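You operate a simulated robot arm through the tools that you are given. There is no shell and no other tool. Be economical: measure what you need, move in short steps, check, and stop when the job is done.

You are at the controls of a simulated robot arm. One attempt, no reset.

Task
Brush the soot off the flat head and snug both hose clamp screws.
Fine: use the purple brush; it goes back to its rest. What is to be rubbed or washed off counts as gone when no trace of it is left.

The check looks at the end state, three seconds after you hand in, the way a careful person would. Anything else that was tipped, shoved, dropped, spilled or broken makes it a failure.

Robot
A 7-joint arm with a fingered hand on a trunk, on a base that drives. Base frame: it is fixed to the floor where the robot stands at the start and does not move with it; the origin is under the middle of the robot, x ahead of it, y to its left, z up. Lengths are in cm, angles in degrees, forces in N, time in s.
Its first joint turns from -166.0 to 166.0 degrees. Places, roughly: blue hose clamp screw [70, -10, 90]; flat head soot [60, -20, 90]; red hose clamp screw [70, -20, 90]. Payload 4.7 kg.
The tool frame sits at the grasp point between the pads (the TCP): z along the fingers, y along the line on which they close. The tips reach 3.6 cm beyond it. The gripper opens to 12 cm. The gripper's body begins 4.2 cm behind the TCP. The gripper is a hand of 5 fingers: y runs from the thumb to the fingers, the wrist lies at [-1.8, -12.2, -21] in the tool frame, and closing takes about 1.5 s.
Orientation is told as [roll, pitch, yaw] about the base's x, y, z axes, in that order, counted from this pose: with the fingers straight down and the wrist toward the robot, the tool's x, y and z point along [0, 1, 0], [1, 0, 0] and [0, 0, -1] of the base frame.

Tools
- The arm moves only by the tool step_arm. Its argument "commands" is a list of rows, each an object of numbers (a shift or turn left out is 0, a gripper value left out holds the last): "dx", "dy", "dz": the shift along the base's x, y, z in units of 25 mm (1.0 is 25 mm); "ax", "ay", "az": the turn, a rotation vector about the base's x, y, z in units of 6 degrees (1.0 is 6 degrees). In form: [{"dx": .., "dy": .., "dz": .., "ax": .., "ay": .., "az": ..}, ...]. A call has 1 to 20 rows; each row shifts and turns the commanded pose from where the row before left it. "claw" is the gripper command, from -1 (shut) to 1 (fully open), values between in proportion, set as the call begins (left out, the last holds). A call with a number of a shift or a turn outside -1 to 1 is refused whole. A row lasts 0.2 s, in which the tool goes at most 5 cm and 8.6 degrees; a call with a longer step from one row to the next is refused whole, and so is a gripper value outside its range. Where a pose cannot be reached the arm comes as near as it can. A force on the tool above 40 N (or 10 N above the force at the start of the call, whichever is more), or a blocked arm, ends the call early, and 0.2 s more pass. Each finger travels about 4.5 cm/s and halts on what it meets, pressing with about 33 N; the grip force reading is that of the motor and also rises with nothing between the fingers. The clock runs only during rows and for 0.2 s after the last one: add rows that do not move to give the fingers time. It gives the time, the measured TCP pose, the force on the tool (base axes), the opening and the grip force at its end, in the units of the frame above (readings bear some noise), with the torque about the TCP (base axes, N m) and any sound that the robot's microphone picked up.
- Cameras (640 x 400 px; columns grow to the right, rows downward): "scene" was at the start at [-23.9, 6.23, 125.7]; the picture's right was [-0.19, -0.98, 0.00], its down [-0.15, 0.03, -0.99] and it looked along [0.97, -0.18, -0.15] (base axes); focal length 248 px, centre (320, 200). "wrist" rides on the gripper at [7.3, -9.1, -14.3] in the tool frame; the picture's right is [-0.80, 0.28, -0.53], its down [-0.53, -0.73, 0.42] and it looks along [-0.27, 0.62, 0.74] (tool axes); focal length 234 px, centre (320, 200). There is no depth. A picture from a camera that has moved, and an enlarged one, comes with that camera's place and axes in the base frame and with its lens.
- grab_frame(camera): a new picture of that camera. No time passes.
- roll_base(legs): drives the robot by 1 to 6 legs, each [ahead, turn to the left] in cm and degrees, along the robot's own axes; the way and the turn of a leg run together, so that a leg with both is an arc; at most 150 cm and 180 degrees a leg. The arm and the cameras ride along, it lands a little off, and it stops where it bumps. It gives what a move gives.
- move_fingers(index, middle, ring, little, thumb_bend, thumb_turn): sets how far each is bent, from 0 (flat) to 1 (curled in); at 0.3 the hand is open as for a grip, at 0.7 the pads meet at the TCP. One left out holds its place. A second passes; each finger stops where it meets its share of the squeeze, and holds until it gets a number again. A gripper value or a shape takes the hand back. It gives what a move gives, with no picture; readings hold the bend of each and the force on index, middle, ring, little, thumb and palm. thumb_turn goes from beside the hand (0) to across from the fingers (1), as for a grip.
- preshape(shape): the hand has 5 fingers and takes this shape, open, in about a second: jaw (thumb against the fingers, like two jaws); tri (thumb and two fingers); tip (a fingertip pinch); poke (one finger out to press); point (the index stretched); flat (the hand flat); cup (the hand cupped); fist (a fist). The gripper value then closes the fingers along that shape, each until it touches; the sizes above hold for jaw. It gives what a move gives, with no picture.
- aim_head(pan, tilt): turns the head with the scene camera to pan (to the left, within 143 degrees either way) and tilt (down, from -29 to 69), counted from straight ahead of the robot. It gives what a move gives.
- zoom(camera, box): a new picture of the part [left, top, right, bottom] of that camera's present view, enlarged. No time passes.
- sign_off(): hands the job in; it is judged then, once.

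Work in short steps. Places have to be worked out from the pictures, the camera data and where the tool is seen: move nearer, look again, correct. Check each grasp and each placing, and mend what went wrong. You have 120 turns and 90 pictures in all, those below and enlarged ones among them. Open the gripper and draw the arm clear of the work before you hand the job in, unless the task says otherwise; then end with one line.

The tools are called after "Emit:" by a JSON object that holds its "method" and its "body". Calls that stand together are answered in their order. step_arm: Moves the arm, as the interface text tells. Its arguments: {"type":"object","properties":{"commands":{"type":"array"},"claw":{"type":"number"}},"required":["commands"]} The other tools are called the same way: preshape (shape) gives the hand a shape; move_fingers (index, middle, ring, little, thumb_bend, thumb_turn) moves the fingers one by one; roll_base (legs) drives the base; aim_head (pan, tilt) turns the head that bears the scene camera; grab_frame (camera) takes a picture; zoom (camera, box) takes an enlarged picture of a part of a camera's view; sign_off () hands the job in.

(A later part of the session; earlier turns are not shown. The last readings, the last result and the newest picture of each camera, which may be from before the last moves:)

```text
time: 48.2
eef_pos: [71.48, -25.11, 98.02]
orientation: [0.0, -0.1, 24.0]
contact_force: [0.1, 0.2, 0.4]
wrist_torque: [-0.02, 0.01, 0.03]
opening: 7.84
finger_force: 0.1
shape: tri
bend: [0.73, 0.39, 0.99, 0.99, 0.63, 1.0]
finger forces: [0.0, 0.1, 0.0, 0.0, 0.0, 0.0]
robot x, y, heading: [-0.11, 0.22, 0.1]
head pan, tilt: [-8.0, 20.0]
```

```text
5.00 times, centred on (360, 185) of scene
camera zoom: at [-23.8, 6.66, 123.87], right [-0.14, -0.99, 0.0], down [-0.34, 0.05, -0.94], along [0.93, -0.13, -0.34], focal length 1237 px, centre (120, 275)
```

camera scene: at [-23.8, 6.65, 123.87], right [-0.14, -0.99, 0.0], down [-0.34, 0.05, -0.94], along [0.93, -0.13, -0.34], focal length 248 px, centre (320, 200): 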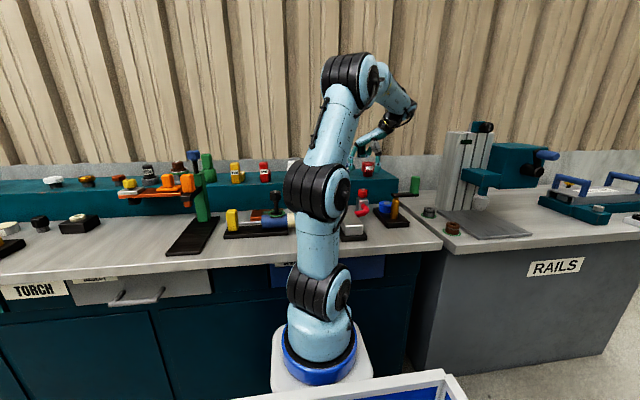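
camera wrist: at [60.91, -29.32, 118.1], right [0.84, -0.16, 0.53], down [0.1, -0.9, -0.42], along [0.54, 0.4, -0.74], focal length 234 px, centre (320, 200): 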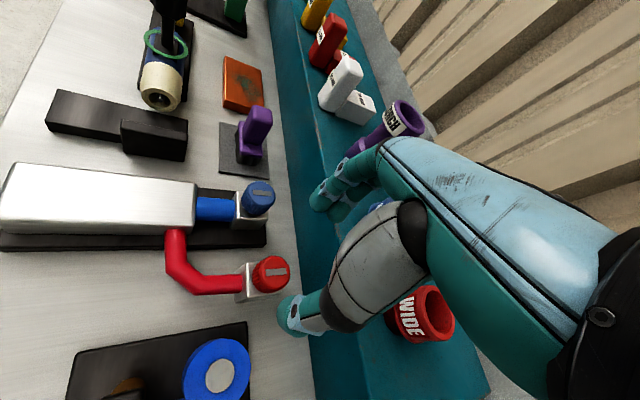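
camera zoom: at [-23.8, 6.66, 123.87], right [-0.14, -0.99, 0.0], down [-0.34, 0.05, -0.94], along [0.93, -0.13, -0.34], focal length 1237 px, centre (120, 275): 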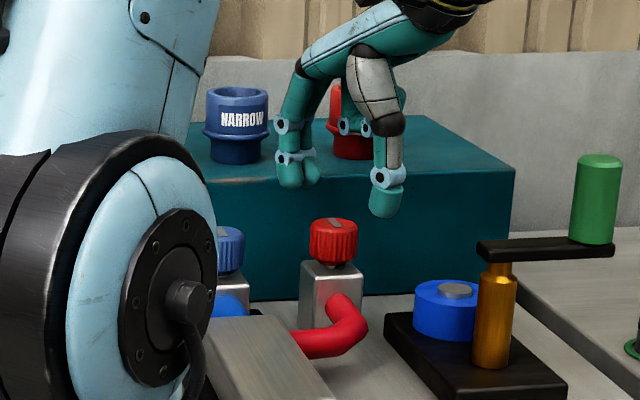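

Knob sits centrally below the pinch. I descend to z≈93.6 and check.

Emit:
{"method": "step_arm", "body": {"commands": [{"dz": -0.6}, {"dz": -0.5}, {"dz": -0.4}, {"dz": -0.26}, {}]}}

Emit:
{"method": "zoom", "body": {"camera": "wrist", "box": [180, 140, 400, 340]}}

Emit:
{"method": "zoom", "body": {"camera": "scene", "box": [310, 145, 410, 225]}}

```text
time: 49.4
eef_pos: [71.42, -25.01, 93.6]
orientation: [0.0, 0.0, 24.0]
contact_force: [0.0, -0.4, -0.6]
wrist_torque: [0.0, 0.03, -0.01]
opening: 7.85
finger_force: 0.0
shape: tri
bend: [0.73, 0.39, 0.99, 0.99, 0.63, 1.0]
finger forces: [0.1, 0.0, 0.0, 0.0, 0.0, 0.0]
robot x, y, heading: [-0.08, -0.02, -0.1]
head pan, tilt: [-8.0, 20.0]
```

```text
2.00 times, centred on (290, 240) of wrist
camera zoom: at [60.09, -22.29, 107.95], right [0.58, -0.62, 0.53], down [-0.45, -0.78, -0.42], along [0.68, 0.01, -0.74], focal length 468 px, centre (380, 120)
```

zoom: 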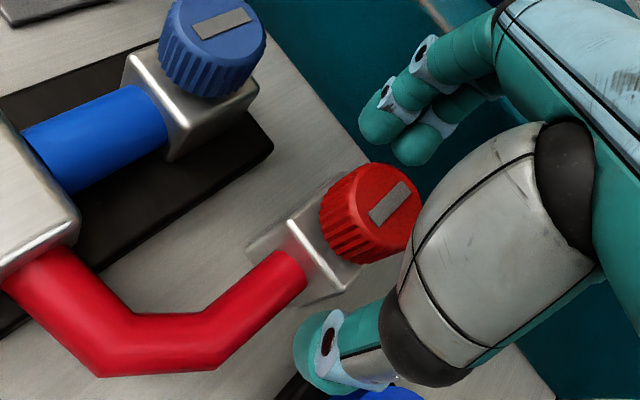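

```text
5.00 times, centred on (360, 185) of scene
camera zoom: at [-23.8, 6.66, 123.87], right [-0.14, -0.99, 0.0], down [-0.34, 0.05, -0.94], along [0.93, -0.13, -0.34], focal length 1237 px, centre (120, 275)
```

zoom: 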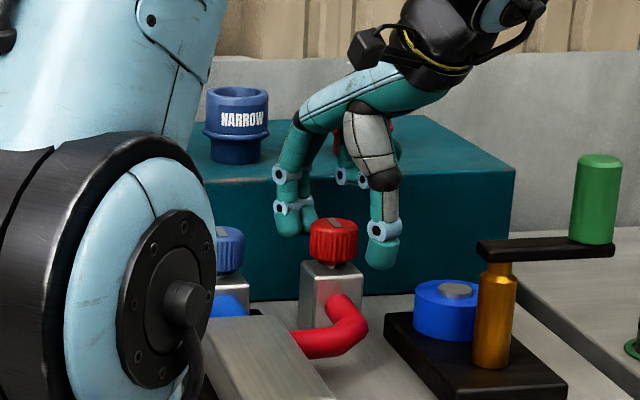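

Fingertips flank the knob at about mid-height. I close and read the forces.

Emit:
{"method": "step_arm", "body": {"commands": [{}, {}, {}, {}, {}, {}, {}, {}], "claw": -1}}

Emit:
{"method": "zoom", "body": {"camera": "wrist", "box": [180, 140, 400, 340]}}

Emit:
{"method": "zoom", "body": {"camera": "scene", "box": [310, 145, 410, 225]}}

```text
time: 51.2
eef_pos: [71.39, -25.18, 93.48]
orientation: [0.0, 0.0, 24.1]
contact_force: [-1.7, 0.7, -2.2]
wrist_torque: [0.01, 0.01, -0.02]
opening: 3.15
finger_force: 32.9
shape: tri
bend: [0.74, 0.51, 1.0, 1.0, 0.74, 1.0]
finger forces: [14.1, 14.5, 0.0, 0.0, 29.4, 0.0]
robot x, y, heading: [-0.12, 0.15, -0.1]
head pan, tilt: [-8.0, 20.0]
```

```text
2.00 times, centred on (290, 240) of wrist
camera zoom: at [60.09, -22.29, 107.96], right [0.58, -0.62, 0.53], down [-0.45, -0.78, -0.42], along [0.68, 0.01, -0.74], focal length 468 px, centre (380, 120)
```

zoom: 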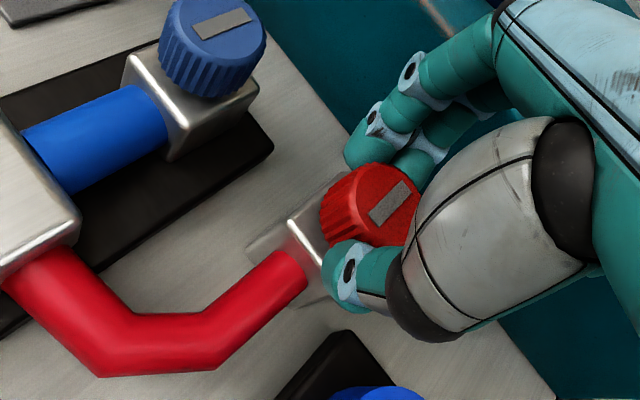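

```text
5.00 times, centred on (360, 185) of scene
camera zoom: at [-23.79, 6.66, 123.87], right [-0.14, -0.99, 0.0], down [-0.34, 0.05, -0.94], along [0.93, -0.13, -0.34], focal length 1237 px, centre (120, 275)
```

zoom: 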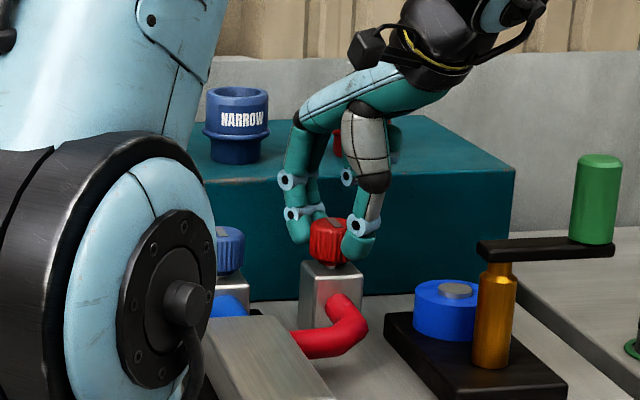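

Balanced three-point grip with little net force. I turn clockwise 30° and watch the torque.

Emit:
{"method": "step_arm", "body": {"commands": [{"az": -1}, {"az": -1}, {"az": -1}, {"az": -1}, {"az": -1}, {}]}}

Emit:
{"method": "zoom", "body": {"camera": "scene", "box": [310, 145, 410, 225]}}

```text
time: 52.6
eef_pos: [71.35, -24.99, 93.64]
orientation: [0.0, 0.0, -6.0]
contact_force: [-1.7, 10.4, -4.8]
wrist_torque: [0.25, 0.09, 0.06]
opening: 3.15
finger_force: 33.1
shape: tri
bend: [0.74, 0.52, 1.0, 1.0, 0.74, 1.0]
finger forces: [15.6, 12.4, 0.0, 0.0, 31.5, 0.1]
robot x, y, heading: [-0.07, 0.0, -0.0]
head pan, tilt: [-8.0, 20.0]
```

```text
5.00 times, centred on (360, 185) of scene
camera zoom: at [-23.79, 6.69, 123.87], right [-0.14, -0.99, 0.0], down [-0.34, 0.05, -0.94], along [0.93, -0.13, -0.34], focal length 1237 px, centre (120, 275)
```

zoom: 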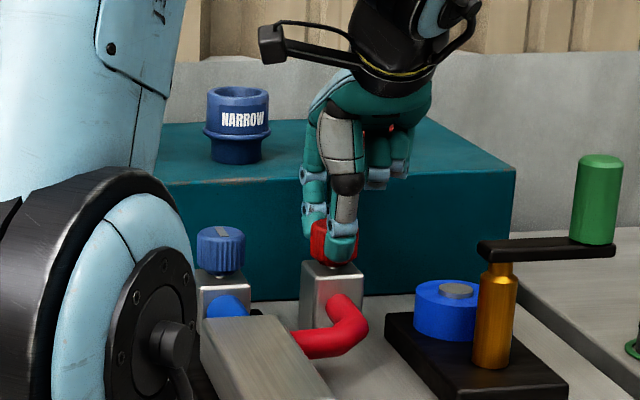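

There's 10 N sideways, so the grip centre is a few mm off the axis. I shift +y 2 mm and check that the slot turned.

Emit:
{"method": "step_arm", "body": {"commands": [{"dy": 0.08, "dz": -0.03}, {}]}}

Emit:
{"method": "zoom", "body": {"camera": "wrist", "box": [180, 140, 400, 340]}}

```text
time: 53.2
eef_pos: [71.6, -24.84, 93.61]
orientation: [0.0, 0.0, -5.9]
contact_force: [-2.9, 3.0, -2.7]
wrist_torque: [0.04, 0.18, 0.03]
opening: 3.12
finger_force: 33.0
shape: tri
bend: [0.74, 0.52, 1.0, 1.0, 0.74, 1.0]
finger forces: [14.4, 13.6, 0.1, 0.1, 31.5, 0.0]
robot x, y, heading: [-0.29, 0.04, 0.2]
head pan, tilt: [-8.0, 20.0]
```

```text
2.00 times, centred on (290, 240) of wrist
camera zoom: at [63.14, -16.81, 107.91], right [0.19, -0.83, 0.53], down [-0.78, -0.45, -0.42], along [0.59, -0.33, -0.74], focal length 468 px, centre (380, 120)
```

zoom: 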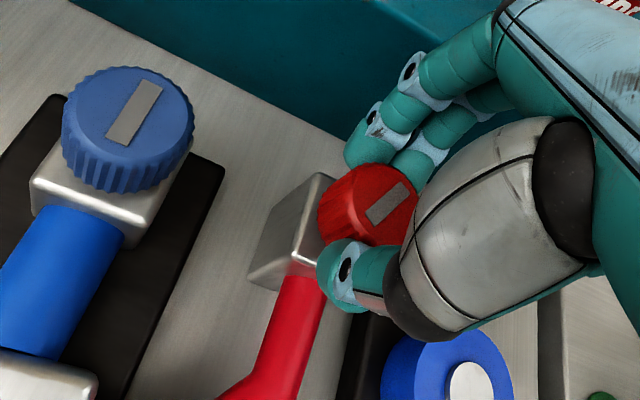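

The slot turned with the hand and torque is low, so it's turning freely. I continue clockwise.

Emit:
{"method": "step_arm", "body": {"commands": [{"az": -1, "dy": 0.01}, {"az": -1, "dy": 0.01}, {"az": -1, "dy": 0.01}, {"az": -1, "dy": 0.01}, {"az": -1, "dy": 0.01}, {}]}}

```text
time: 54.6
eef_pos: [71.5, -24.67, 93.47]
orientation: [0.0, -0.1, -36.0]
contact_force: [8.6, 5.7, -0.2]
wrist_torque: [0.14, -0.24, 0.09]
opening: 3.13
finger_force: 33.5
shape: tri
bend: [0.74, 0.52, 1.0, 1.0, 0.75, 1.0]
finger forces: [18.1, 14.9, 0.0, 0.0, 30.2, 0.0]
robot x, y, heading: [0.12, -0.21, 0.2]
head pan, tilt: [-8.0, 20.0]
```

Side force (8.6, 5.7): I shift along it and keep turning.

Emit:
{"method": "step_arm", "body": {"commands": [{"dx": 0.07, "dy": 0.05}, {"az": -1, "dx": 0.015}, {"az": -1, "dx": 0.015}, {"az": -1, "dx": 0.015}, {"az": -1, "dx": 0.015}, {"az": -1, "dx": 0.015}, {}]}}

Emit:
{"method": "zoom", "body": {"camera": "wrist", "box": [180, 140, 400, 340]}}

Emit:
{"method": "grab_frame", "body": {"camera": "scene"}}

```text
time: 56.2
eef_pos: [71.9, -24.62, 93.51]
orientation: [0.0, -0.1, -66.1]
contact_force: [-1.1, 11.2, -5.0]
wrist_torque: [0.35, 0.06, 0.06]
opening: 3.09
finger_force: 33.4
shape: tri
bend: [0.74, 0.53, 1.0, 1.0, 0.74, 1.0]
finger forces: [13.6, 12.7, 0.0, 0.0, 35.8, 0.1]
robot x, y, heading: [-0.22, -0.19, 0.1]
head pan, tilt: [-8.0, 20.0]
```

```text
2.00 times, centred on (290, 240) of wrist
camera zoom: at [74.76, -13.38, 107.85], right [-0.62, -0.58, 0.53], down [-0.78, 0.45, -0.42], along [0.01, -0.68, -0.74], focal length 468 px, centre (380, 120)
```

zoom: 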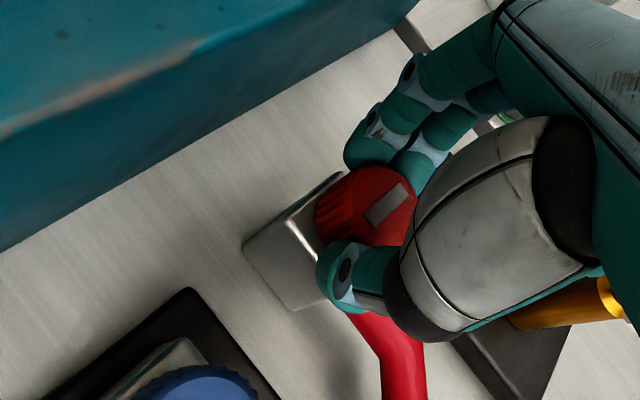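

```text
46 pictures are left
camera scene: at [-23.79, 6.7, 123.87], right [-0.14, -0.99, 0.0], down [-0.34, 0.05, -0.94], along [0.93, -0.13, -0.34], focal length 248 px, centre (320, 200)
```

scene: 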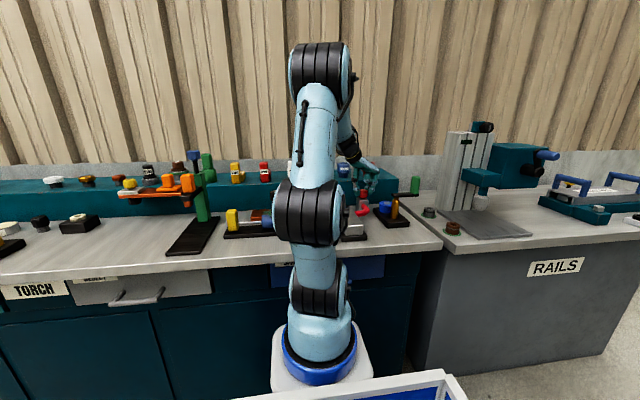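

90° turned so far without a stop. I ease +y and continue.

Emit:
{"method": "step_arm", "body": {"commands": [{"dy": 0.1, "dz": -0.02}, {"az": -1, "dx": 0.02}, {"az": -1, "dx": 0.02}, {"az": -1, "dx": 0.01}, {"az": -1, "dx": 0.01}, {"az": -1, "dx": 0.01}, {}]}}

```text
time: 57.8
eef_pos: [72.02, -24.32, 93.51]
orientation: [0.0, 0.0, -96.0]
contact_force: [7.8, -5.2, -6.3]
wrist_torque: [-0.16, -0.18, 0.06]
opening: 3.08
finger_force: 32.9
shape: tri
bend: [0.74, 0.52, 1.0, 1.0, 0.74, 1.0]
finger forces: [17.9, 15.4, 0.0, 0.1, 29.0, 0.0]
robot x, y, heading: [-0.23, -0.11, -0.1]
head pan, tilt: [-8.0, 20.0]
```

Torque is still low and z pull suggests the screw is going down. I follow it down slightly and continue.

Emit:
{"method": "step_arm", "body": {"commands": [{"dx": 0.06, "dy": -0.03, "dz": -0.05}, {"az": -1, "dx": 0.01}, {"az": -1, "dx": 0.01}, {"az": -1, "dx": 0.01}, {"az": -1, "dx": 0.01}, {"az": -1, "dx": 0.01}, {}]}}

Emit:
{"method": "zoom", "body": {"camera": "wrist", "box": [180, 140, 400, 340]}}

```text
time: 59.4
eef_pos: [72.3, -24.45, 93.29]
orientation: [0.1, 0.0, -126.1]
contact_force: [9.0, -2.5, 5.8]
wrist_torque: [-0.07, -0.24, 0.06]
opening: 3.11
finger_force: 33.1
shape: tri
bend: [0.74, 0.52, 1.0, 1.0, 0.74, 1.0]
finger forces: [16.6, 13.3, 0.0, 0.0, 33.2, 0.0]
robot x, y, heading: [-0.07, 0.25, 0.1]
head pan, tilt: [-8.0, 20.0]
```

```text
2.00 times, centred on (290, 240) of wrist
camera zoom: at [83.5, -21.5, 107.68], right [-0.81, 0.25, 0.52], down [0.0, 0.91, -0.43], along [-0.58, -0.35, -0.74], focal length 468 px, centre (380, 120)
```

zoom: 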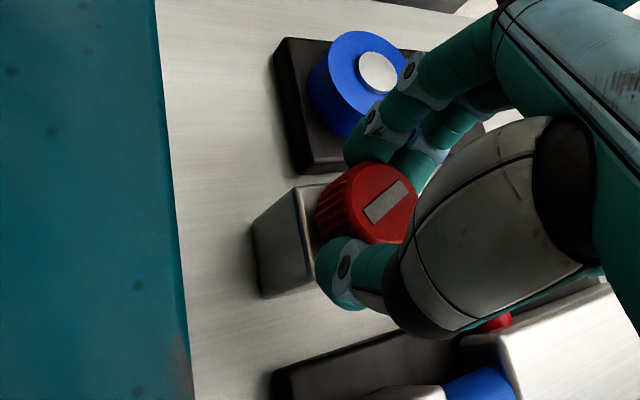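

150° turned. Further turning would bring the hand toward the shelf cups, so I release, lift, and swing back for a new grip.

Emit:
{"method": "step_arm", "body": {"commands": [{}, {}, {}, {}, {}, {}, {"dz": 0.5}, {"dz": 0.7}, {"dz": 0.8}, {}], "claw": 0.3}}

Emit:
{"method": "step_arm", "body": {"commands": [{"az": 1, "dx": -0.02, "dy": -0.01}, {"az": 1, "dx": -0.02, "dy": -0.01}, {"az": 1, "dx": -0.02, "dy": -0.01}, {"az": 1, "dx": -0.02, "dy": -0.01}, {"az": 1, "dx": -0.02, "dy": -0.01}, {"az": 1, "dx": -0.02, "dy": -0.01}, {"az": 1, "dx": -0.02, "dy": -0.01}, {"az": 1, "dx": -0.02, "dy": -0.01}, {"az": 1, "dx": -0.02, "dy": -0.01}, {"az": 1, "dx": -0.02, "dy": -0.01}, {"az": 1, "dx": -0.02, "dy": -0.02}, {"az": 1, "dx": -0.02, "dy": -0.02}, {"az": 1, "dx": -0.02, "dy": -0.02}, {"az": 1, "dx": -0.02, "dy": -0.02}, {"az": 1, "dx": -0.02, "dy": -0.02}, {"az": 1, "dx": -0.02, "dy": -0.02}, {"az": 1, "dx": -0.02, "dy": -0.02}, {"az": 1}, {"az": 1}, {"az": 1}]}}

Emit:
{"method": "step_arm", "body": {"commands": [{"az": 1}, {"az": 1}, {"az": 1}, {"az": 1}, {"az": 1}, {}]}}

Emit:
{"method": "zoom", "body": {"camera": "wrist", "box": [180, 140, 400, 340]}}

Emit:
{"method": "zoom", "body": {"camera": "scene", "box": [310, 145, 410, 225]}}

```text
time: 61.6
eef_pos: [72.2, -24.5, 98.53]
orientation: [0.1, 0.1, -126.0]
contact_force: [0.5, -0.1, -0.4]
wrist_torque: [-0.04, 0.02, 0.01]
opening: 7.75
finger_force: 0.0
shape: tri
bend: [0.73, 0.39, 0.99, 0.99, 0.63, 1.0]
finger forces: [0.0, 0.0, 0.2, 0.1, 0.0, 0.1]
robot x, y, heading: [0.37, 0.23, 0.3]
head pan, tilt: [-8.0, 20.0]
```

```text
time: 65.8
eef_pos: [71.45, -25.05, 98.3]
orientation: [0.0, -0.1, -5.8]
contact_force: [0.0, 0.4, -0.1]
wrist_torque: [-0.01, 0.0, 0.02]
opening: 7.77
finger_force: 0.0
shape: tri
bend: [0.73, 0.39, 0.99, 0.99, 0.63, 1.0]
finger forces: [0.0, 0.0, 0.0, 0.1, 0.0, 0.0]
robot x, y, heading: [-0.2, -0.01, -0.2]
head pan, tilt: [-8.0, 20.0]
```

```text
time: 67.2
eef_pos: [71.18, -24.91, 98.36]
orientation: [0.1, 0.0, 24.1]
contact_force: [-0.8, -0.1, 0.8]
wrist_torque: [-0.01, -0.01, -0.01]
opening: 7.76
finger_force: 0.1
shape: tri
bend: [0.73, 0.39, 0.99, 0.99, 0.63, 1.0]
finger forces: [0.0, 0.0, 0.0, 0.1, 0.0, 0.0]
robot x, y, heading: [-0.04, 0.19, -0.1]
head pan, tilt: [-8.0, 20.0]
```

```text
2.00 times, centred on (290, 240) of wrist
camera zoom: at [59.99, -22.24, 112.74], right [0.58, -0.62, 0.53], down [-0.45, -0.78, -0.42], along [0.68, 0.01, -0.74], focal length 468 px, centre (380, 120)
```

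zoom: 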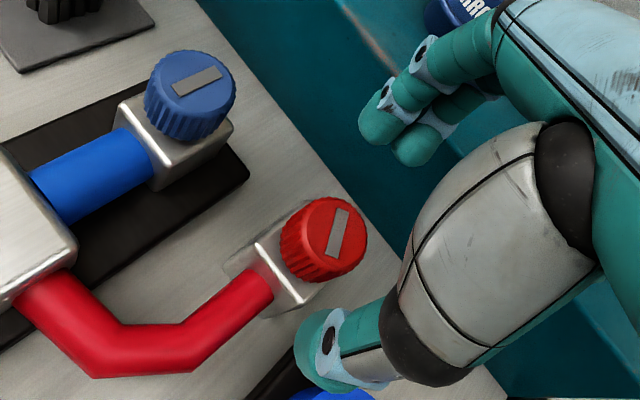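

```text
5.00 times, centred on (360, 185) of scene
camera zoom: at [-23.8, 6.67, 123.87], right [-0.14, -0.99, 0.0], down [-0.34, 0.05, -0.94], along [0.93, -0.13, -0.34], focal length 1237 px, centre (120, 275)
```

zoom: 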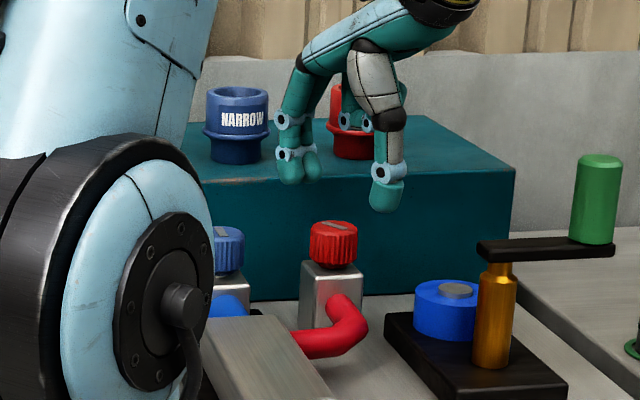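

The slot shows about 150° of turning and the knob sits lower. I regrip and carry on turning.

Emit:
{"method": "step_arm", "body": {"commands": [{"dz": -0.6, "dx": 0.08, "dy": -0.04}, {"dz": -0.6}, {"dz": -0.5}, {"dz": -0.34}, {}]}}

Emit:
{"method": "step_arm", "body": {"commands": [{}, {}, {}, {}, {}, {}, {}, {}], "claw": -1}}

Emit:
{"method": "step_arm", "body": {"commands": [{"az": -1, "dx": 0.01, "dy": 0.025}, {"az": -1, "dx": 0.01, "dy": 0.025}, {"az": -1, "dx": 0.01, "dy": 0.025}, {"az": -1, "dx": 0.01, "dy": 0.025}, {"az": -1, "dx": 0.01, "dy": 0.025}, {}]}}

```text
time: 68.4
eef_pos: [71.65, -25.08, 93.3]
orientation: [0.0, 0.1, 24.1]
contact_force: [0.6, -0.1, 0.8]
wrist_torque: [0.03, 0.0, 0.02]
opening: 7.74
finger_force: 0.0
shape: tri
bend: [0.73, 0.39, 0.99, 0.99, 0.63, 1.0]
finger forces: [0.0, 0.0, 0.1, 0.0, 0.0, 0.0]
robot x, y, heading: [-0.01, -0.08, -0.4]
head pan, tilt: [-8.0, 20.0]
```

```text
time: 70.2
eef_pos: [71.73, -25.17, 93.29]
orientation: [0.0, 0.0, 24.0]
contact_force: [-1.5, -0.3, -2.1]
wrist_torque: [0.03, 0.03, -0.03]
opening: 3.16
finger_force: 33.3
shape: tri
bend: [0.74, 0.54, 1.0, 1.0, 0.74, 1.0]
finger forces: [14.4, 12.8, 0.0, 0.1, 29.9, 0.0]
robot x, y, heading: [0.1, -0.13, -0.3]
head pan, tilt: [-8.0, 20.0]
```

```text
time: 71.6
eef_pos: [71.7, -24.9, 93.26]
orientation: [0.0, 0.0, -6.1]
contact_force: [-5.9, -1.6, -3.7]
wrist_torque: [-0.01, 0.17, 0.03]
opening: 3.08
finger_force: 32.4
shape: tri
bend: [0.74, 0.54, 1.0, 1.0, 0.74, 1.0]
finger forces: [13.6, 13.9, 0.0, 0.0, 33.2, 0.1]
robot x, y, heading: [-0.33, -0.1, 0.2]
head pan, tilt: [-8.0, 20.0]
```

Turning smoothly with low torque. I continue with gentle centring and follow-down.

Emit:
{"method": "step_arm", "body": {"commands": [{"az": -1, "dx": -0.03, "dy": 0.02, "dz": -0.03}, {"az": -1, "dx": 0.01, "dy": 0.02}, {"az": -1, "dx": 0.02, "dy": 0.02}, {"az": -1, "dx": 0.02, "dy": 0.02}, {"az": -1, "dx": 0.02, "dy": 0.02}, {}]}}

Emit:
{"method": "step_arm", "body": {"commands": [{"az": -1, "dx": 0.02, "dy": 0.01}, {"az": -1, "dx": 0.02, "dy": 0.01}, {"az": -1, "dx": 0.02, "dy": 0.01}, {"az": -1, "dx": 0.02, "dy": 0.01}, {"az": -1, "dx": 0.02, "dy": 0.01}, {}]}}

```text
time: 73.0
eef_pos: [71.67, -24.65, 93.24]
orientation: [0.0, 0.0, -36.0]
contact_force: [0.9, -4.5, -0.4]
wrist_torque: [-0.21, -0.15, 0.02]
opening: 3.07
finger_force: 32.9
shape: tri
bend: [0.74, 0.53, 1.0, 1.0, 0.74, 1.0]
finger forces: [15.6, 17.3, 0.1, 0.0, 29.0, 0.0]
robot x, y, heading: [0.08, -0.09, -0.1]
head pan, tilt: [-8.0, 20.0]
```

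```text
time: 74.4
eef_pos: [71.99, -24.5, 93.06]
orientation: [0.1, 0.0, -66.1]
contact_force: [10.6, 1.1, -3.5]
wrist_torque: [-0.12, -0.45, 0.46]
opening: 3.02
finger_force: 32.9
shape: tri
bend: [0.74, 0.52, 1.0, 1.0, 0.74, 1.0]
finger forces: [17.9, 15.9, 0.0, 0.1, 28.2, 0.0]
robot x, y, heading: [0.34, 0.29, 0.1]
head pan, tilt: [-8.0, 20.0]
```

Torque about z jumped to 0.46 N·m, so the screw is seating. I take a look before turning a little more.

Emit:
{"method": "zoom", "body": {"camera": "wrist", "box": [180, 140, 400, 340]}}

Emit:
{"method": "step_arm", "body": {"commands": [{"dx": 0.06}, {"az": -0.5}, {}, {}]}}

Emit:
{"method": "zoom", "body": {"camera": "wrist", "box": [180, 140, 400, 340]}}

```text
2.00 times, centred on (290, 240) of wrist
camera zoom: at [74.97, -13.25, 107.47], right [-0.62, -0.58, 0.53], down [-0.78, 0.45, -0.42], along [0.01, -0.68, -0.74], focal length 468 px, centre (380, 120)
```

zoom: 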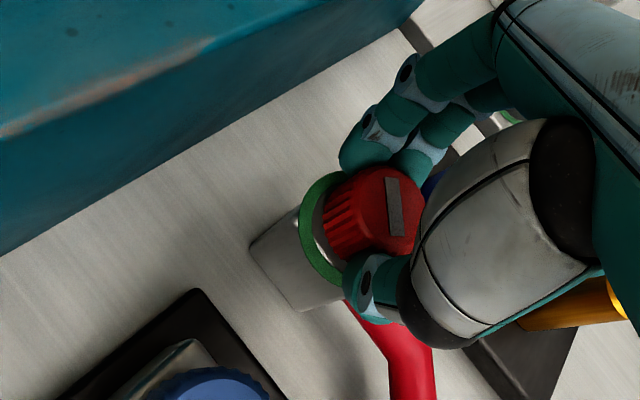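

```text
time: 75.4
eef_pos: [72.3, -24.51, 93.24]
orientation: [-0.1, 0.0, -69.0]
contact_force: [4.0, 4.6, -2.8]
wrist_torque: [-0.06, -0.26, 0.39]
opening: 2.93
finger_force: 33.1
shape: tri
bend: [0.74, 0.53, 1.0, 1.0, 0.74, 1.0]
finger forces: [17.1, 14.7, 0.1, 0.0, 31.7, 0.0]
robot x, y, heading: [0.11, -0.03, -0.1]
head pan, tilt: [-8.0, 20.0]
```

```text
2.00 times, centred on (290, 240) of wrist
camera zoom: at [75.7, -13.45, 107.46], right [-0.65, -0.55, 0.53], down [-0.76, 0.49, -0.42], along [-0.03, -0.67, -0.74], focal length 468 px, centre (380, 120)
```

zoom: 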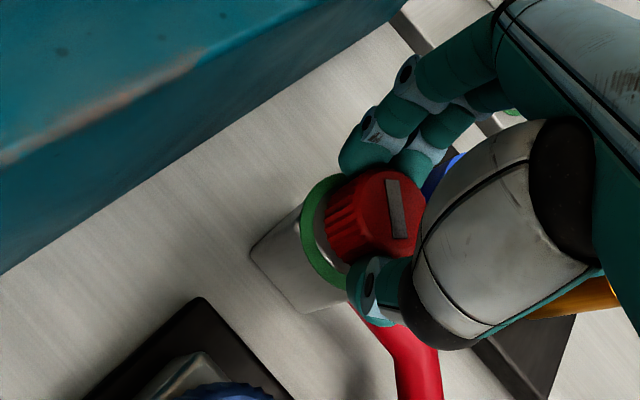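

A green ring lit up around the red screw, so it is snug. I release, lift, and swing over to the blue screw with yaw +30.

Emit:
{"method": "step_arm", "body": {"commands": [{}, {}, {}, {}, {}, {}, {"dz": 0.5}, {"dz": 0.7}, {"dz": 0.8}, {"dz": 0.4}, {}], "claw": 0.3}}

Emit:
{"method": "step_arm", "body": {"commands": [{"az": 1, "dx": -0.04, "dy": 0.22}, {"az": 1, "dx": -0.04, "dy": 0.22}, {"az": 1, "dx": -0.04, "dy": 0.22}, {"az": 1, "dx": -0.04, "dy": 0.22}, {"az": 1, "dx": -0.04, "dy": 0.22}, {"az": 1, "dx": -0.04, "dy": 0.22}, {"az": 1, "dx": -0.04, "dy": 0.22}, {"az": 1, "dx": -0.04, "dy": 0.22}, {"az": 1, "dx": -0.04, "dy": 0.22}, {"az": 1, "dx": -0.04, "dy": 0.22}, {"az": 1, "dx": -0.04, "dy": 0.22}, {"az": 1, "dx": -0.04, "dy": 0.22}, {"az": 1, "dx": -0.04, "dy": 0.22}, {"az": 1, "dx": -0.04, "dy": 0.22}, {"az": 1, "dx": -0.04, "dy": 0.22}, {"az": 1, "dx": -0.04, "dy": 0.22}, {"az": 0.5, "dx": -0.04, "dy": 0.2}, {}]}}

Emit:
{"method": "zoom", "body": {"camera": "wrist", "box": [160, 120, 400, 340]}}

Emit:
{"method": "zoom", "body": {"camera": "scene", "box": [310, 145, 410, 225]}}

```text
time: 77.8
eef_pos: [72.35, -24.34, 99.16]
orientation: [-0.1, 0.2, -69.1]
contact_force: [0.3, -0.3, -0.6]
wrist_torque: [-0.03, -0.01, 0.05]
opening: 7.74
finger_force: 0.0
shape: tri
bend: [0.73, 0.39, 0.99, 0.99, 0.63, 1.0]
finger forces: [0.0, 0.1, 0.1, 0.1, 0.0, 0.1]
robot x, y, heading: [-0.09, 0.21, -0.2]
head pan, tilt: [-8.0, 20.0]
```

```text
time: 81.6
eef_pos: [70.44, -15.2, 99.18]
orientation: [-0.1, 0.0, 30.0]
contact_force: [0.0, 0.1, -0.3]
wrist_torque: [-0.02, 0.01, 0.02]
opening: 7.76
finger_force: 0.1
shape: tri
bend: [0.73, 0.39, 0.99, 0.99, 0.63, 1.0]
finger forces: [0.0, 0.1, 0.1, 0.0, 0.1, 0.0]
robot x, y, heading: [0.15, -0.21, -0.1]
head pan, tilt: [-8.0, 20.0]
```

```text
1.82 times, centred on (280, 230) of wrist
camera zoom: at [58.91, -13.53, 113.55], right [0.64, -0.56, 0.53], down [-0.37, -0.83, -0.42], along [0.67, 0.08, -0.74], focal length 426 px, centre (393, 146)
```

zoom: 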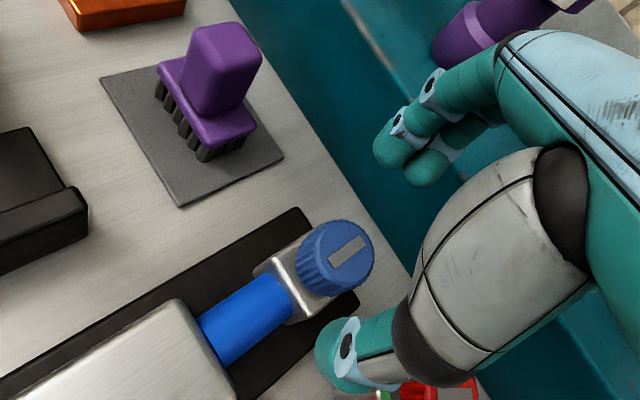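

```text
5.00 times, centred on (360, 185) of scene
camera zoom: at [-23.8, 6.67, 123.87], right [-0.14, -0.99, 0.0], down [-0.34, 0.05, -0.94], along [0.93, -0.13, -0.34], focal length 1237 px, centre (120, 275)
```

zoom: 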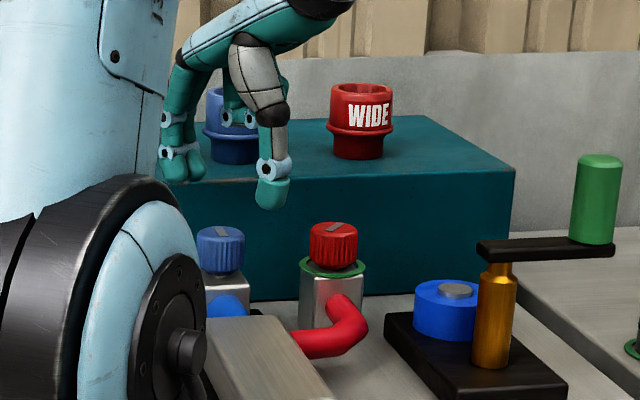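

Red ring stays lit. Blue knob measures at (70.9,−15.1), in line. I descend and grip it.

Emit:
{"method": "step_arm", "body": {"commands": [{"dz": -0.6, "dy": -0.04}, {"dz": -0.6}, {"dz": -0.6}, {"dz": -0.4}, {}]}}

Emit:
{"method": "step_arm", "body": {"commands": [{}, {}, {}, {}, {}, {}, {}, {}], "claw": -1}}

Emit:
{"method": "zoom", "body": {"camera": "wrist", "box": [180, 140, 400, 340]}}

```text
time: 82.8
eef_pos: [70.43, -15.25, 93.76]
orientation: [0.0, 0.0, 30.0]
contact_force: [0.1, -0.7, -0.1]
wrist_torque: [0.0, 0.01, 0.02]
opening: 7.78
finger_force: 0.1
shape: tri
bend: [0.73, 0.39, 0.99, 0.99, 0.63, 1.0]
finger forces: [0.0, 0.0, 0.1, 0.0, 0.0, 0.0]
robot x, y, heading: [0.01, -0.14, -0.0]
head pan, tilt: [-8.0, 20.0]
```

```text
time: 84.6
eef_pos: [70.58, -15.16, 93.71]
orientation: [0.0, 0.0, 30.1]
contact_force: [-1.6, 0.6, -2.3]
wrist_torque: [0.03, 0.04, -0.02]
opening: 3.22
finger_force: 32.8
shape: tri
bend: [0.74, 0.52, 1.0, 1.0, 0.74, 1.0]
finger forces: [14.5, 14.1, 0.1, 0.0, 29.5, 0.1]
robot x, y, heading: [-0.06, 0.07, 0.1]
head pan, tilt: [-8.0, 20.0]
```

```text
2.00 times, centred on (290, 240) of wrist
camera zoom: at [58.94, -13.61, 108.08], right [0.64, -0.56, 0.53], down [-0.37, -0.83, -0.42], along [0.67, 0.08, -0.74], focal length 468 px, centre (380, 120)
```

zoom: 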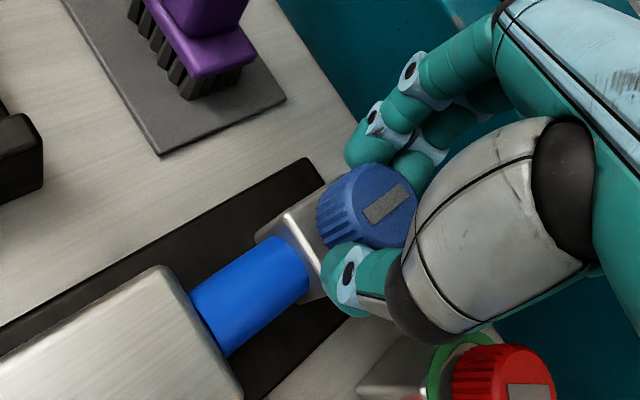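

Balanced grip. I turn clockwise, following the small orbit of the grip centre.

Emit:
{"method": "step_arm", "body": {"commands": [{"az": -1, "dx": -0.004, "dy": 0.023}, {"az": -1, "dx": -0.004, "dy": 0.023}, {"az": -1, "dx": -0.004, "dy": 0.023}, {"az": -1, "dx": -0.004, "dy": 0.023}, {"az": -1, "dx": -0.004, "dy": 0.023}, {}]}}

Emit:
{"method": "step_arm", "body": {"commands": [{"az": -1, "dx": 0.006, "dy": 0.022}, {"az": -1, "dx": 0.006, "dy": 0.022}, {"az": -1, "dx": 0.006, "dy": 0.022}, {"az": -1, "dx": 0.008, "dy": 0.022}, {"az": -1, "dx": 0.008, "dy": 0.022}, {}]}}

```text
time: 86.0
eef_pos: [70.53, -14.99, 93.75]
orientation: [0.0, 0.0, -0.1]
contact_force: [-1.2, 1.0, 0.6]
wrist_torque: [0.03, 0.04, -0.02]
opening: 3.19
finger_force: 33.1
shape: tri
bend: [0.74, 0.52, 1.0, 1.0, 0.74, 1.0]
finger forces: [14.3, 14.8, 0.0, 0.0, 31.0, 0.0]
robot x, y, heading: [0.02, -0.25, 0.3]
head pan, tilt: [-8.0, 20.0]
```

```text
time: 87.4
eef_pos: [70.56, -14.74, 93.6]
orientation: [0.0, 0.1, -30.0]
contact_force: [-0.1, 4.4, -5.1]
wrist_torque: [0.11, 0.01, 0.02]
opening: 3.19
finger_force: 33.3
shape: tri
bend: [0.74, 0.52, 1.0, 1.0, 0.74, 1.0]
finger forces: [14.6, 13.9, 0.1, 0.0, 29.9, 0.1]
robot x, y, heading: [-0.27, -0.04, -0.2]
head pan, tilt: [-8.0, 20.0]
```

Forces stay small. Continuing to about yaw −84.

Emit:
{"method": "step_arm", "body": {"commands": [{"az": -1, "dx": 0.015, "dy": 0.018, "dz": -0.02}, {"az": -1, "dx": 0.016, "dy": 0.017, "dz": -0.02}, {"az": -1, "dx": 0.017, "dy": 0.015}, {"az": -1, "dx": 0.018, "dy": 0.014}, {"az": -1, "dx": 0.019, "dy": 0.012}, {}]}}

Emit:
{"method": "step_arm", "body": {"commands": [{"az": -1, "dx": 0.022, "dy": 0.008}, {"az": -1, "dx": 0.022, "dy": 0.006}, {"az": -1, "dx": 0.023, "dy": 0.004}, {"az": -1, "dx": 0.023, "dy": 0.003}, {}]}}

Emit:
{"method": "grab_frame", "body": {"camera": "wrist"}}

Emit:
{"method": "grab_frame", "body": {"camera": "scene"}}

```text
time: 88.8
eef_pos: [70.79, -14.53, 93.56]
orientation: [0.0, -0.1, -60.1]
contact_force: [1.4, 4.4, -2.9]
wrist_torque: [0.13, -0.02, 0.02]
opening: 3.2
finger_force: 33.0
shape: tri
bend: [0.74, 0.53, 1.0, 1.0, 0.74, 1.0]
finger forces: [14.5, 14.1, 0.0, 0.0, 30.9, 0.0]
robot x, y, heading: [0.27, 0.3, -0.2]
head pan, tilt: [-8.0, 20.0]
```

```text
time: 90.0
eef_pos: [71.06, -14.41, 93.46]
orientation: [-0.1, 0.0, -84.1]
contact_force: [2.2, -1.4, -3.9]
wrist_torque: [-0.03, -0.09, 0.05]
opening: 3.18
finger_force: 33.1
shape: tri
bend: [0.74, 0.52, 1.0, 1.0, 0.74, 1.0]
finger forces: [15.1, 15.8, 0.0, 0.1, 29.1, 0.0]
robot x, y, heading: [0.26, -0.01, 0.1]
head pan, tilt: [-8.0, 20.0]
```

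```text
37 pictures are left
camera wrist: at [77.24, -4.74, 107.92], right [-0.77, -0.36, 0.53], down [-0.6, 0.67, -0.42], along [-0.2, -0.65, -0.74], focal length 234 px, centre (320, 200)
```

wrist: 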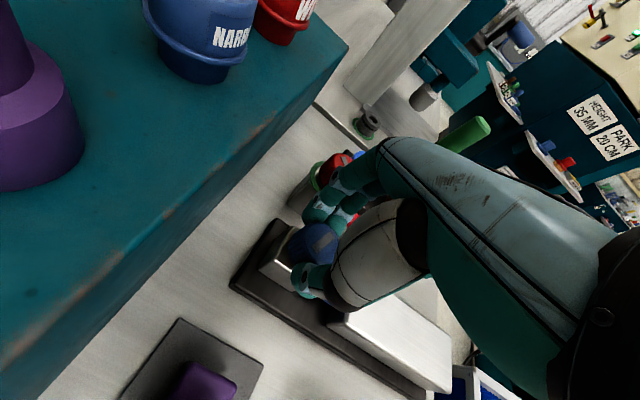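

```text
36 pictures are left
camera scene: at [-23.78, 6.68, 123.87], right [-0.14, -0.99, 0.0], down [-0.34, 0.05, -0.94], along [0.93, -0.13, -0.34], focal length 248 px, centre (320, 200)
```

scene: 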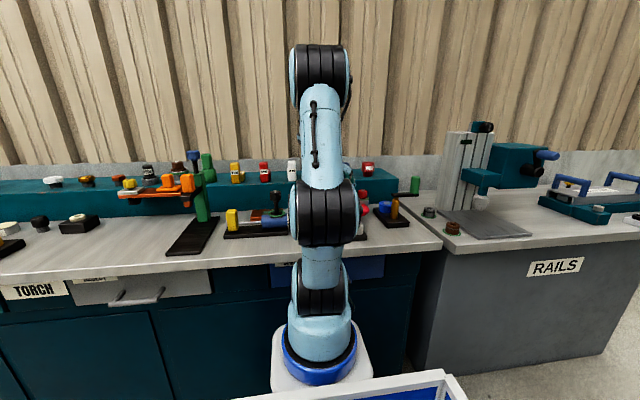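

114° done; the TORCH nozzle is close to the wrist camera, so I stop here, release, lift, and swing back to yaw +36.

Emit:
{"method": "step_arm", "body": {"commands": [{}, {}, {}, {}, {}, {}, {"dz": 0.5}, {"dz": 0.7}, {"dz": 0.8}, {}], "claw": 0.3}}

Emit:
{"method": "step_arm", "body": {"commands": [{"az": 1, "dx": -0.011, "dy": -0.018}, {"az": 1, "dx": -0.011, "dy": -0.018}, {"az": 1, "dx": -0.011, "dy": -0.018}, {"az": 1, "dx": -0.011, "dy": -0.018}, {"az": 1, "dx": -0.011, "dy": -0.018}, {"az": 1, "dx": -0.011, "dy": -0.018}, {"az": 1, "dx": -0.011, "dy": -0.018}, {"az": 1, "dx": -0.011, "dy": -0.018}, {"az": 1, "dx": -0.011, "dy": -0.018}, {"az": 1, "dx": -0.011, "dy": -0.018}, {"az": 1, "dx": -0.011, "dy": -0.018}, {"az": 1, "dx": -0.011, "dy": -0.018}, {"az": 1, "dx": -0.011, "dy": -0.018}, {"az": 1, "dx": -0.011, "dy": -0.018}, {"az": 1, "dx": -0.011, "dy": -0.018}, {"az": 1, "dx": -0.011, "dy": -0.018}, {"az": 1, "dx": -0.011, "dy": -0.018}, {"az": 1, "dx": -0.011, "dy": -0.018}, {"az": 1, "dx": -0.011, "dy": -0.018}, {"az": 1, "dx": -0.011, "dy": -0.018}]}}

Emit:
{"method": "zoom", "body": {"camera": "wrist", "box": [160, 120, 400, 340]}}

```text
time: 92.2
eef_pos: [70.83, -14.46, 98.67]
orientation: [0.1, 0.0, -84.0]
contact_force: [-0.2, -0.5, 0.0]
wrist_torque: [0.0, 0.02, 0.01]
opening: 7.77
finger_force: 0.1
shape: tri
bend: [0.73, 0.39, 0.99, 0.99, 0.63, 1.0]
finger forces: [0.1, 0.0, 0.0, 0.0, 0.1, 0.0]
robot x, y, heading: [0.28, 0.34, 0.1]
head pan, tilt: [-8.0, 20.0]
```

```text
time: 96.4
eef_pos: [70.45, -15.22, 98.61]
orientation: [-0.1, 0.0, 36.2]
contact_force: [-0.9, 0.3, 0.4]
wrist_torque: [0.0, 0.0, 0.0]
opening: 7.73
finger_force: 0.0
shape: tri
bend: [0.73, 0.39, 0.99, 0.99, 0.63, 1.0]
finger forces: [0.0, 0.0, 0.1, 0.0, 0.1, 0.1]
robot x, y, heading: [-0.12, -0.07, 0.1]
head pan, tilt: [-8.0, 20.0]
```

```text
1.82 times, centred on (280, 230) of wrist
camera zoom: at [58.66, -14.88, 112.94], right [0.7, -0.48, 0.53], down [-0.28, -0.86, -0.42], along [0.66, 0.15, -0.74], focal length 426 px, centre (393, 146)
```

zoom: 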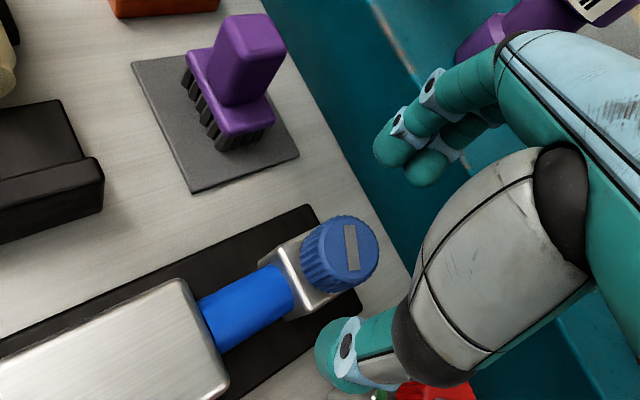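

Knob is turned and the hand is aligned again. I descend, grip, and turn another 60°.

Emit:
{"method": "step_arm", "body": {"commands": [{"dz": -0.6}, {"dz": -0.6}, {"dz": -0.6}, {"dz": -0.32}, {}]}}

Emit:
{"method": "step_arm", "body": {"commands": [{}, {}, {}, {}, {}, {}, {}, {}], "claw": -1}}

Emit:
{"method": "step_arm", "body": {"commands": [{"az": -1, "dx": -0.007, "dy": 0.022}, {"az": -1, "dx": -0.006, "dy": 0.023}, {"az": -1, "dx": -0.004, "dy": 0.023}, {"az": -1, "dx": -0.003, "dy": 0.023}, {"az": -1, "dx": -0.002, "dy": 0.023}, {}]}}

Emit:
{"method": "step_arm", "body": {"commands": [{"az": -1, "dx": 0.004, "dy": 0.022}, {"az": -1, "dx": 0.005, "dy": 0.022}, {"az": -1, "dx": 0.006, "dy": 0.022, "dz": -0.02}, {"az": -1, "dx": 0.008, "dy": 0.022}, {"az": -1, "dx": 0.008, "dy": 0.022}, {}]}}

```text
time: 97.6
eef_pos: [70.44, -15.27, 93.26]
orientation: [0.1, 0.0, 36.0]
contact_force: [1.3, -0.6, 0.1]
wrist_torque: [-0.02, 0.02, 0.01]
opening: 7.76
finger_force: 0.0
shape: tri
bend: [0.73, 0.39, 0.99, 0.99, 0.63, 1.0]
finger forces: [0.1, 0.1, 0.0, 0.0, 0.0, 0.0]
robot x, y, heading: [0.23, 0.28, 0.1]
head pan, tilt: [-8.0, 20.0]
```

```text
time: 99.4
eef_pos: [70.23, -15.28, 93.2]
orientation: [0.0, -0.1, 36.0]
contact_force: [-2.4, 1.4, -2.9]
wrist_torque: [0.05, 0.06, 0.02]
opening: 3.12
finger_force: 32.9
shape: tri
bend: [0.74, 0.5, 1.0, 1.0, 0.74, 1.0]
finger forces: [13.6, 14.4, 0.0, 0.0, 29.3, 0.1]
robot x, y, heading: [0.03, -0.1, 0.0]
head pan, tilt: [-8.0, 20.0]
```

```text
time: 100.8
eef_pos: [70.26, -14.89, 93.2]
orientation: [0.1, 0.0, 6.0]
contact_force: [-4.9, 6.3, -0.9]
wrist_torque: [0.19, 0.13, 0.08]
opening: 3.07
finger_force: 33.4
shape: tri
bend: [0.74, 0.51, 1.0, 1.0, 0.74, 1.0]
finger forces: [14.4, 13.5, 0.0, 0.0, 32.0, 0.1]
robot x, y, heading: [-0.24, -0.25, -0.1]
head pan, tilt: [-8.0, 20.0]
```

```text
time: 102.2
eef_pos: [70.36, -14.7, 93.3]
orientation: [0.0, 0.0, -24.0]
contact_force: [4.9, 11.0, -3.5]
wrist_torque: [0.26, -0.12, 0.08]
opening: 3.08
finger_force: 33.1
shape: tri
bend: [0.74, 0.51, 1.0, 1.0, 0.74, 1.0]
finger forces: [17.3, 12.8, 0.0, 0.0, 30.5, 0.1]
robot x, y, heading: [0.43, -0.27, 0.0]
head pan, tilt: [-8.0, 20.0]
```

I shift toward +y/+x to relieve the side force, and continue 30° at a time.

Emit:
{"method": "step_arm", "body": {"commands": [{"dx": 0.05, "dy": 0.09}, {"az": -1, "dx": 0.015, "dy": 0.018}, {"az": -1, "dx": 0.016, "dy": 0.017}, {"az": -1, "dx": 0.017, "dy": 0.015}, {"az": -1, "dx": 0.018, "dy": 0.014}, {"az": -1, "dx": 0.019, "dy": 0.012}, {}]}}

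Emit:
{"method": "step_arm", "body": {"commands": [{"az": -1, "dx": 0.022, "dy": 0.008}, {"az": -1, "dx": 0.022, "dy": 0.006}, {"az": -1, "dx": 0.023, "dy": 0.004}, {"az": -1, "dx": 0.023, "dy": 0.003}, {"az": -1, "dx": 0.023, "dy": 0.002}, {}]}}

Emit:
{"method": "zoom", "body": {"camera": "wrist", "box": [180, 140, 400, 340]}}

```text
time: 103.8
eef_pos: [70.75, -14.26, 93.27]
orientation: [-0.1, 0.0, -54.1]
contact_force: [2.0, 0.3, -7.5]
wrist_torque: [0.03, -0.08, 0.01]
opening: 3.08
finger_force: 32.7
shape: tri
bend: [0.74, 0.51, 1.0, 1.0, 0.74, 1.0]
finger forces: [13.7, 16.7, 0.0, 0.0, 28.7, 0.0]
robot x, y, heading: [0.17, -0.23, -0.2]
head pan, tilt: [-8.0, 20.0]
```

```text
time: 105.2
eef_pos: [71.24, -14.18, 93.22]
orientation: [0.1, -0.2, -84.0]
contact_force: [21.1, 4.0, -14.6]
wrist_torque: [0.07, -0.6, 0.62]
opening: 2.96
finger_force: 33.5
shape: tri
bend: [0.74, 0.5, 1.0, 1.0, 0.74, 1.0]
finger forces: [16.4, 16.2, 0.0, 0.0, 28.7, 0.1]
robot x, y, heading: [-0.16, -0.44, -0.0]
head pan, tilt: [-8.0, 20.0]
```

```text
2.00 times, centred on (290, 240) of wrist
camera zoom: at [77.35, -4.47, 107.61], right [-0.77, -0.36, 0.52], down [-0.61, 0.67, -0.42], along [-0.2, -0.65, -0.74], focal length 468 px, centre (380, 120)
```

zoom: 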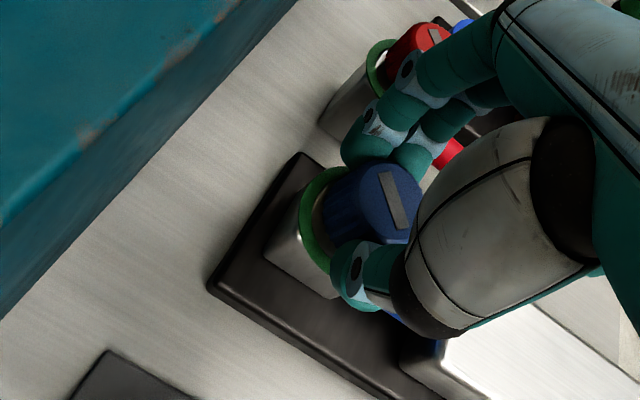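

Torque rose and the green ring shows on blue too: snug. I release, lift high, and swing back clear of the bench.

Emit:
{"method": "step_arm", "body": {"commands": [{}, {}, {}, {}, {}, {}, {"dz": 0.5}, {"dz": 0.7}, {"dz": 0.8}, {"dz": 0.9}, {"dz": 0.9}, {"dz": 0.9}, {}], "claw": 0.3}}

Emit:
{"method": "step_arm", "body": {"commands": [{"az": 1, "dx": -0.4, "dz": 0.4}, {"az": 1, "dx": -0.4, "dz": 0.4}, {"az": 1, "dx": -0.4, "dz": 0.4}, {"az": 1, "dx": -0.4, "dz": 0.4}, {"az": 1, "dx": -0.4, "dz": 0.4}, {"az": 1, "dx": -0.4, "dy": -0.5}, {"az": 1, "dy": -0.7}, {"az": 1, "dy": -0.8}, {"az": 1, "dy": -0.8}, {"az": 1, "dy": -0.8}, {"az": 1, "dy": -0.8}, {"az": 1, "dy": -0.8}, {"az": 1, "dy": -0.8}, {"az": 1, "dy": -0.8}, {"dy": -0.8}, {}], "claw": 1}}

Emit:
{"method": "grab_frame", "body": {"camera": "wrist"}}

Emit:
{"method": "grab_frame", "body": {"camera": "scene"}}

```text
time: 108.0
eef_pos: [70.91, -14.18, 104.87]
orientation: [0.0, 0.0, -84.0]
contact_force: [0.4, 1.1, 0.4]
wrist_torque: [0.02, 0.03, 0.0]
opening: 7.76
finger_force: 0.0
shape: tri
bend: [0.73, 0.39, 0.99, 0.99, 0.63, 1.0]
finger forces: [0.0, 0.0, 0.1, 0.1, 0.1, 0.0]
robot x, y, heading: [-0.08, 0.06, -0.0]
head pan, tilt: [-8.0, 20.0]
```

```text
time: 111.4
eef_pos: [64.98, -33.22, 109.99]
orientation: [-0.1, 0.0, 0.0]
contact_force: [0.0, 0.5, -0.9]
wrist_torque: [0.01, 0.02, 0.0]
opening: 11.97
finger_force: 0.0
shape: tri
bend: [0.3, 0.3, 0.99, 0.99, 0.3, 0.98]
finger forces: [0.1, 0.0, 0.0, 0.0, 0.0, 0.0]
robot x, y, heading: [-0.13, 0.25, -0.1]
head pan, tilt: [-8.0, 20.0]
```

```text
33 pictures are left
camera wrist: at [55.83, -26.04, 124.42], right [0.28, -0.8, 0.53], down [-0.73, -0.53, -0.42], along [0.62, -0.27, -0.74], focal length 234 px, centre (320, 200)
```

wrist: 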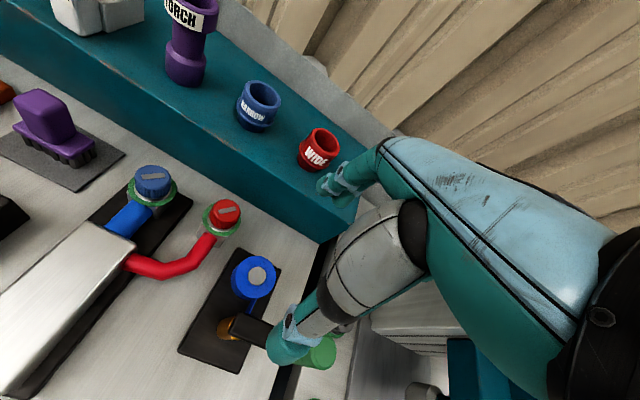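

```text
32 pictures are left
camera scene: at [-23.8, 6.69, 123.87], right [-0.14, -0.99, 0.0], down [-0.34, 0.05, -0.94], along [0.93, -0.13, -0.34], focal length 248 px, centre (320, 200)
```

scene: 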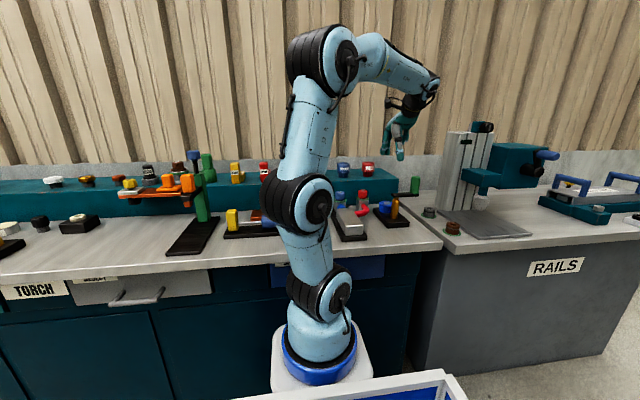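

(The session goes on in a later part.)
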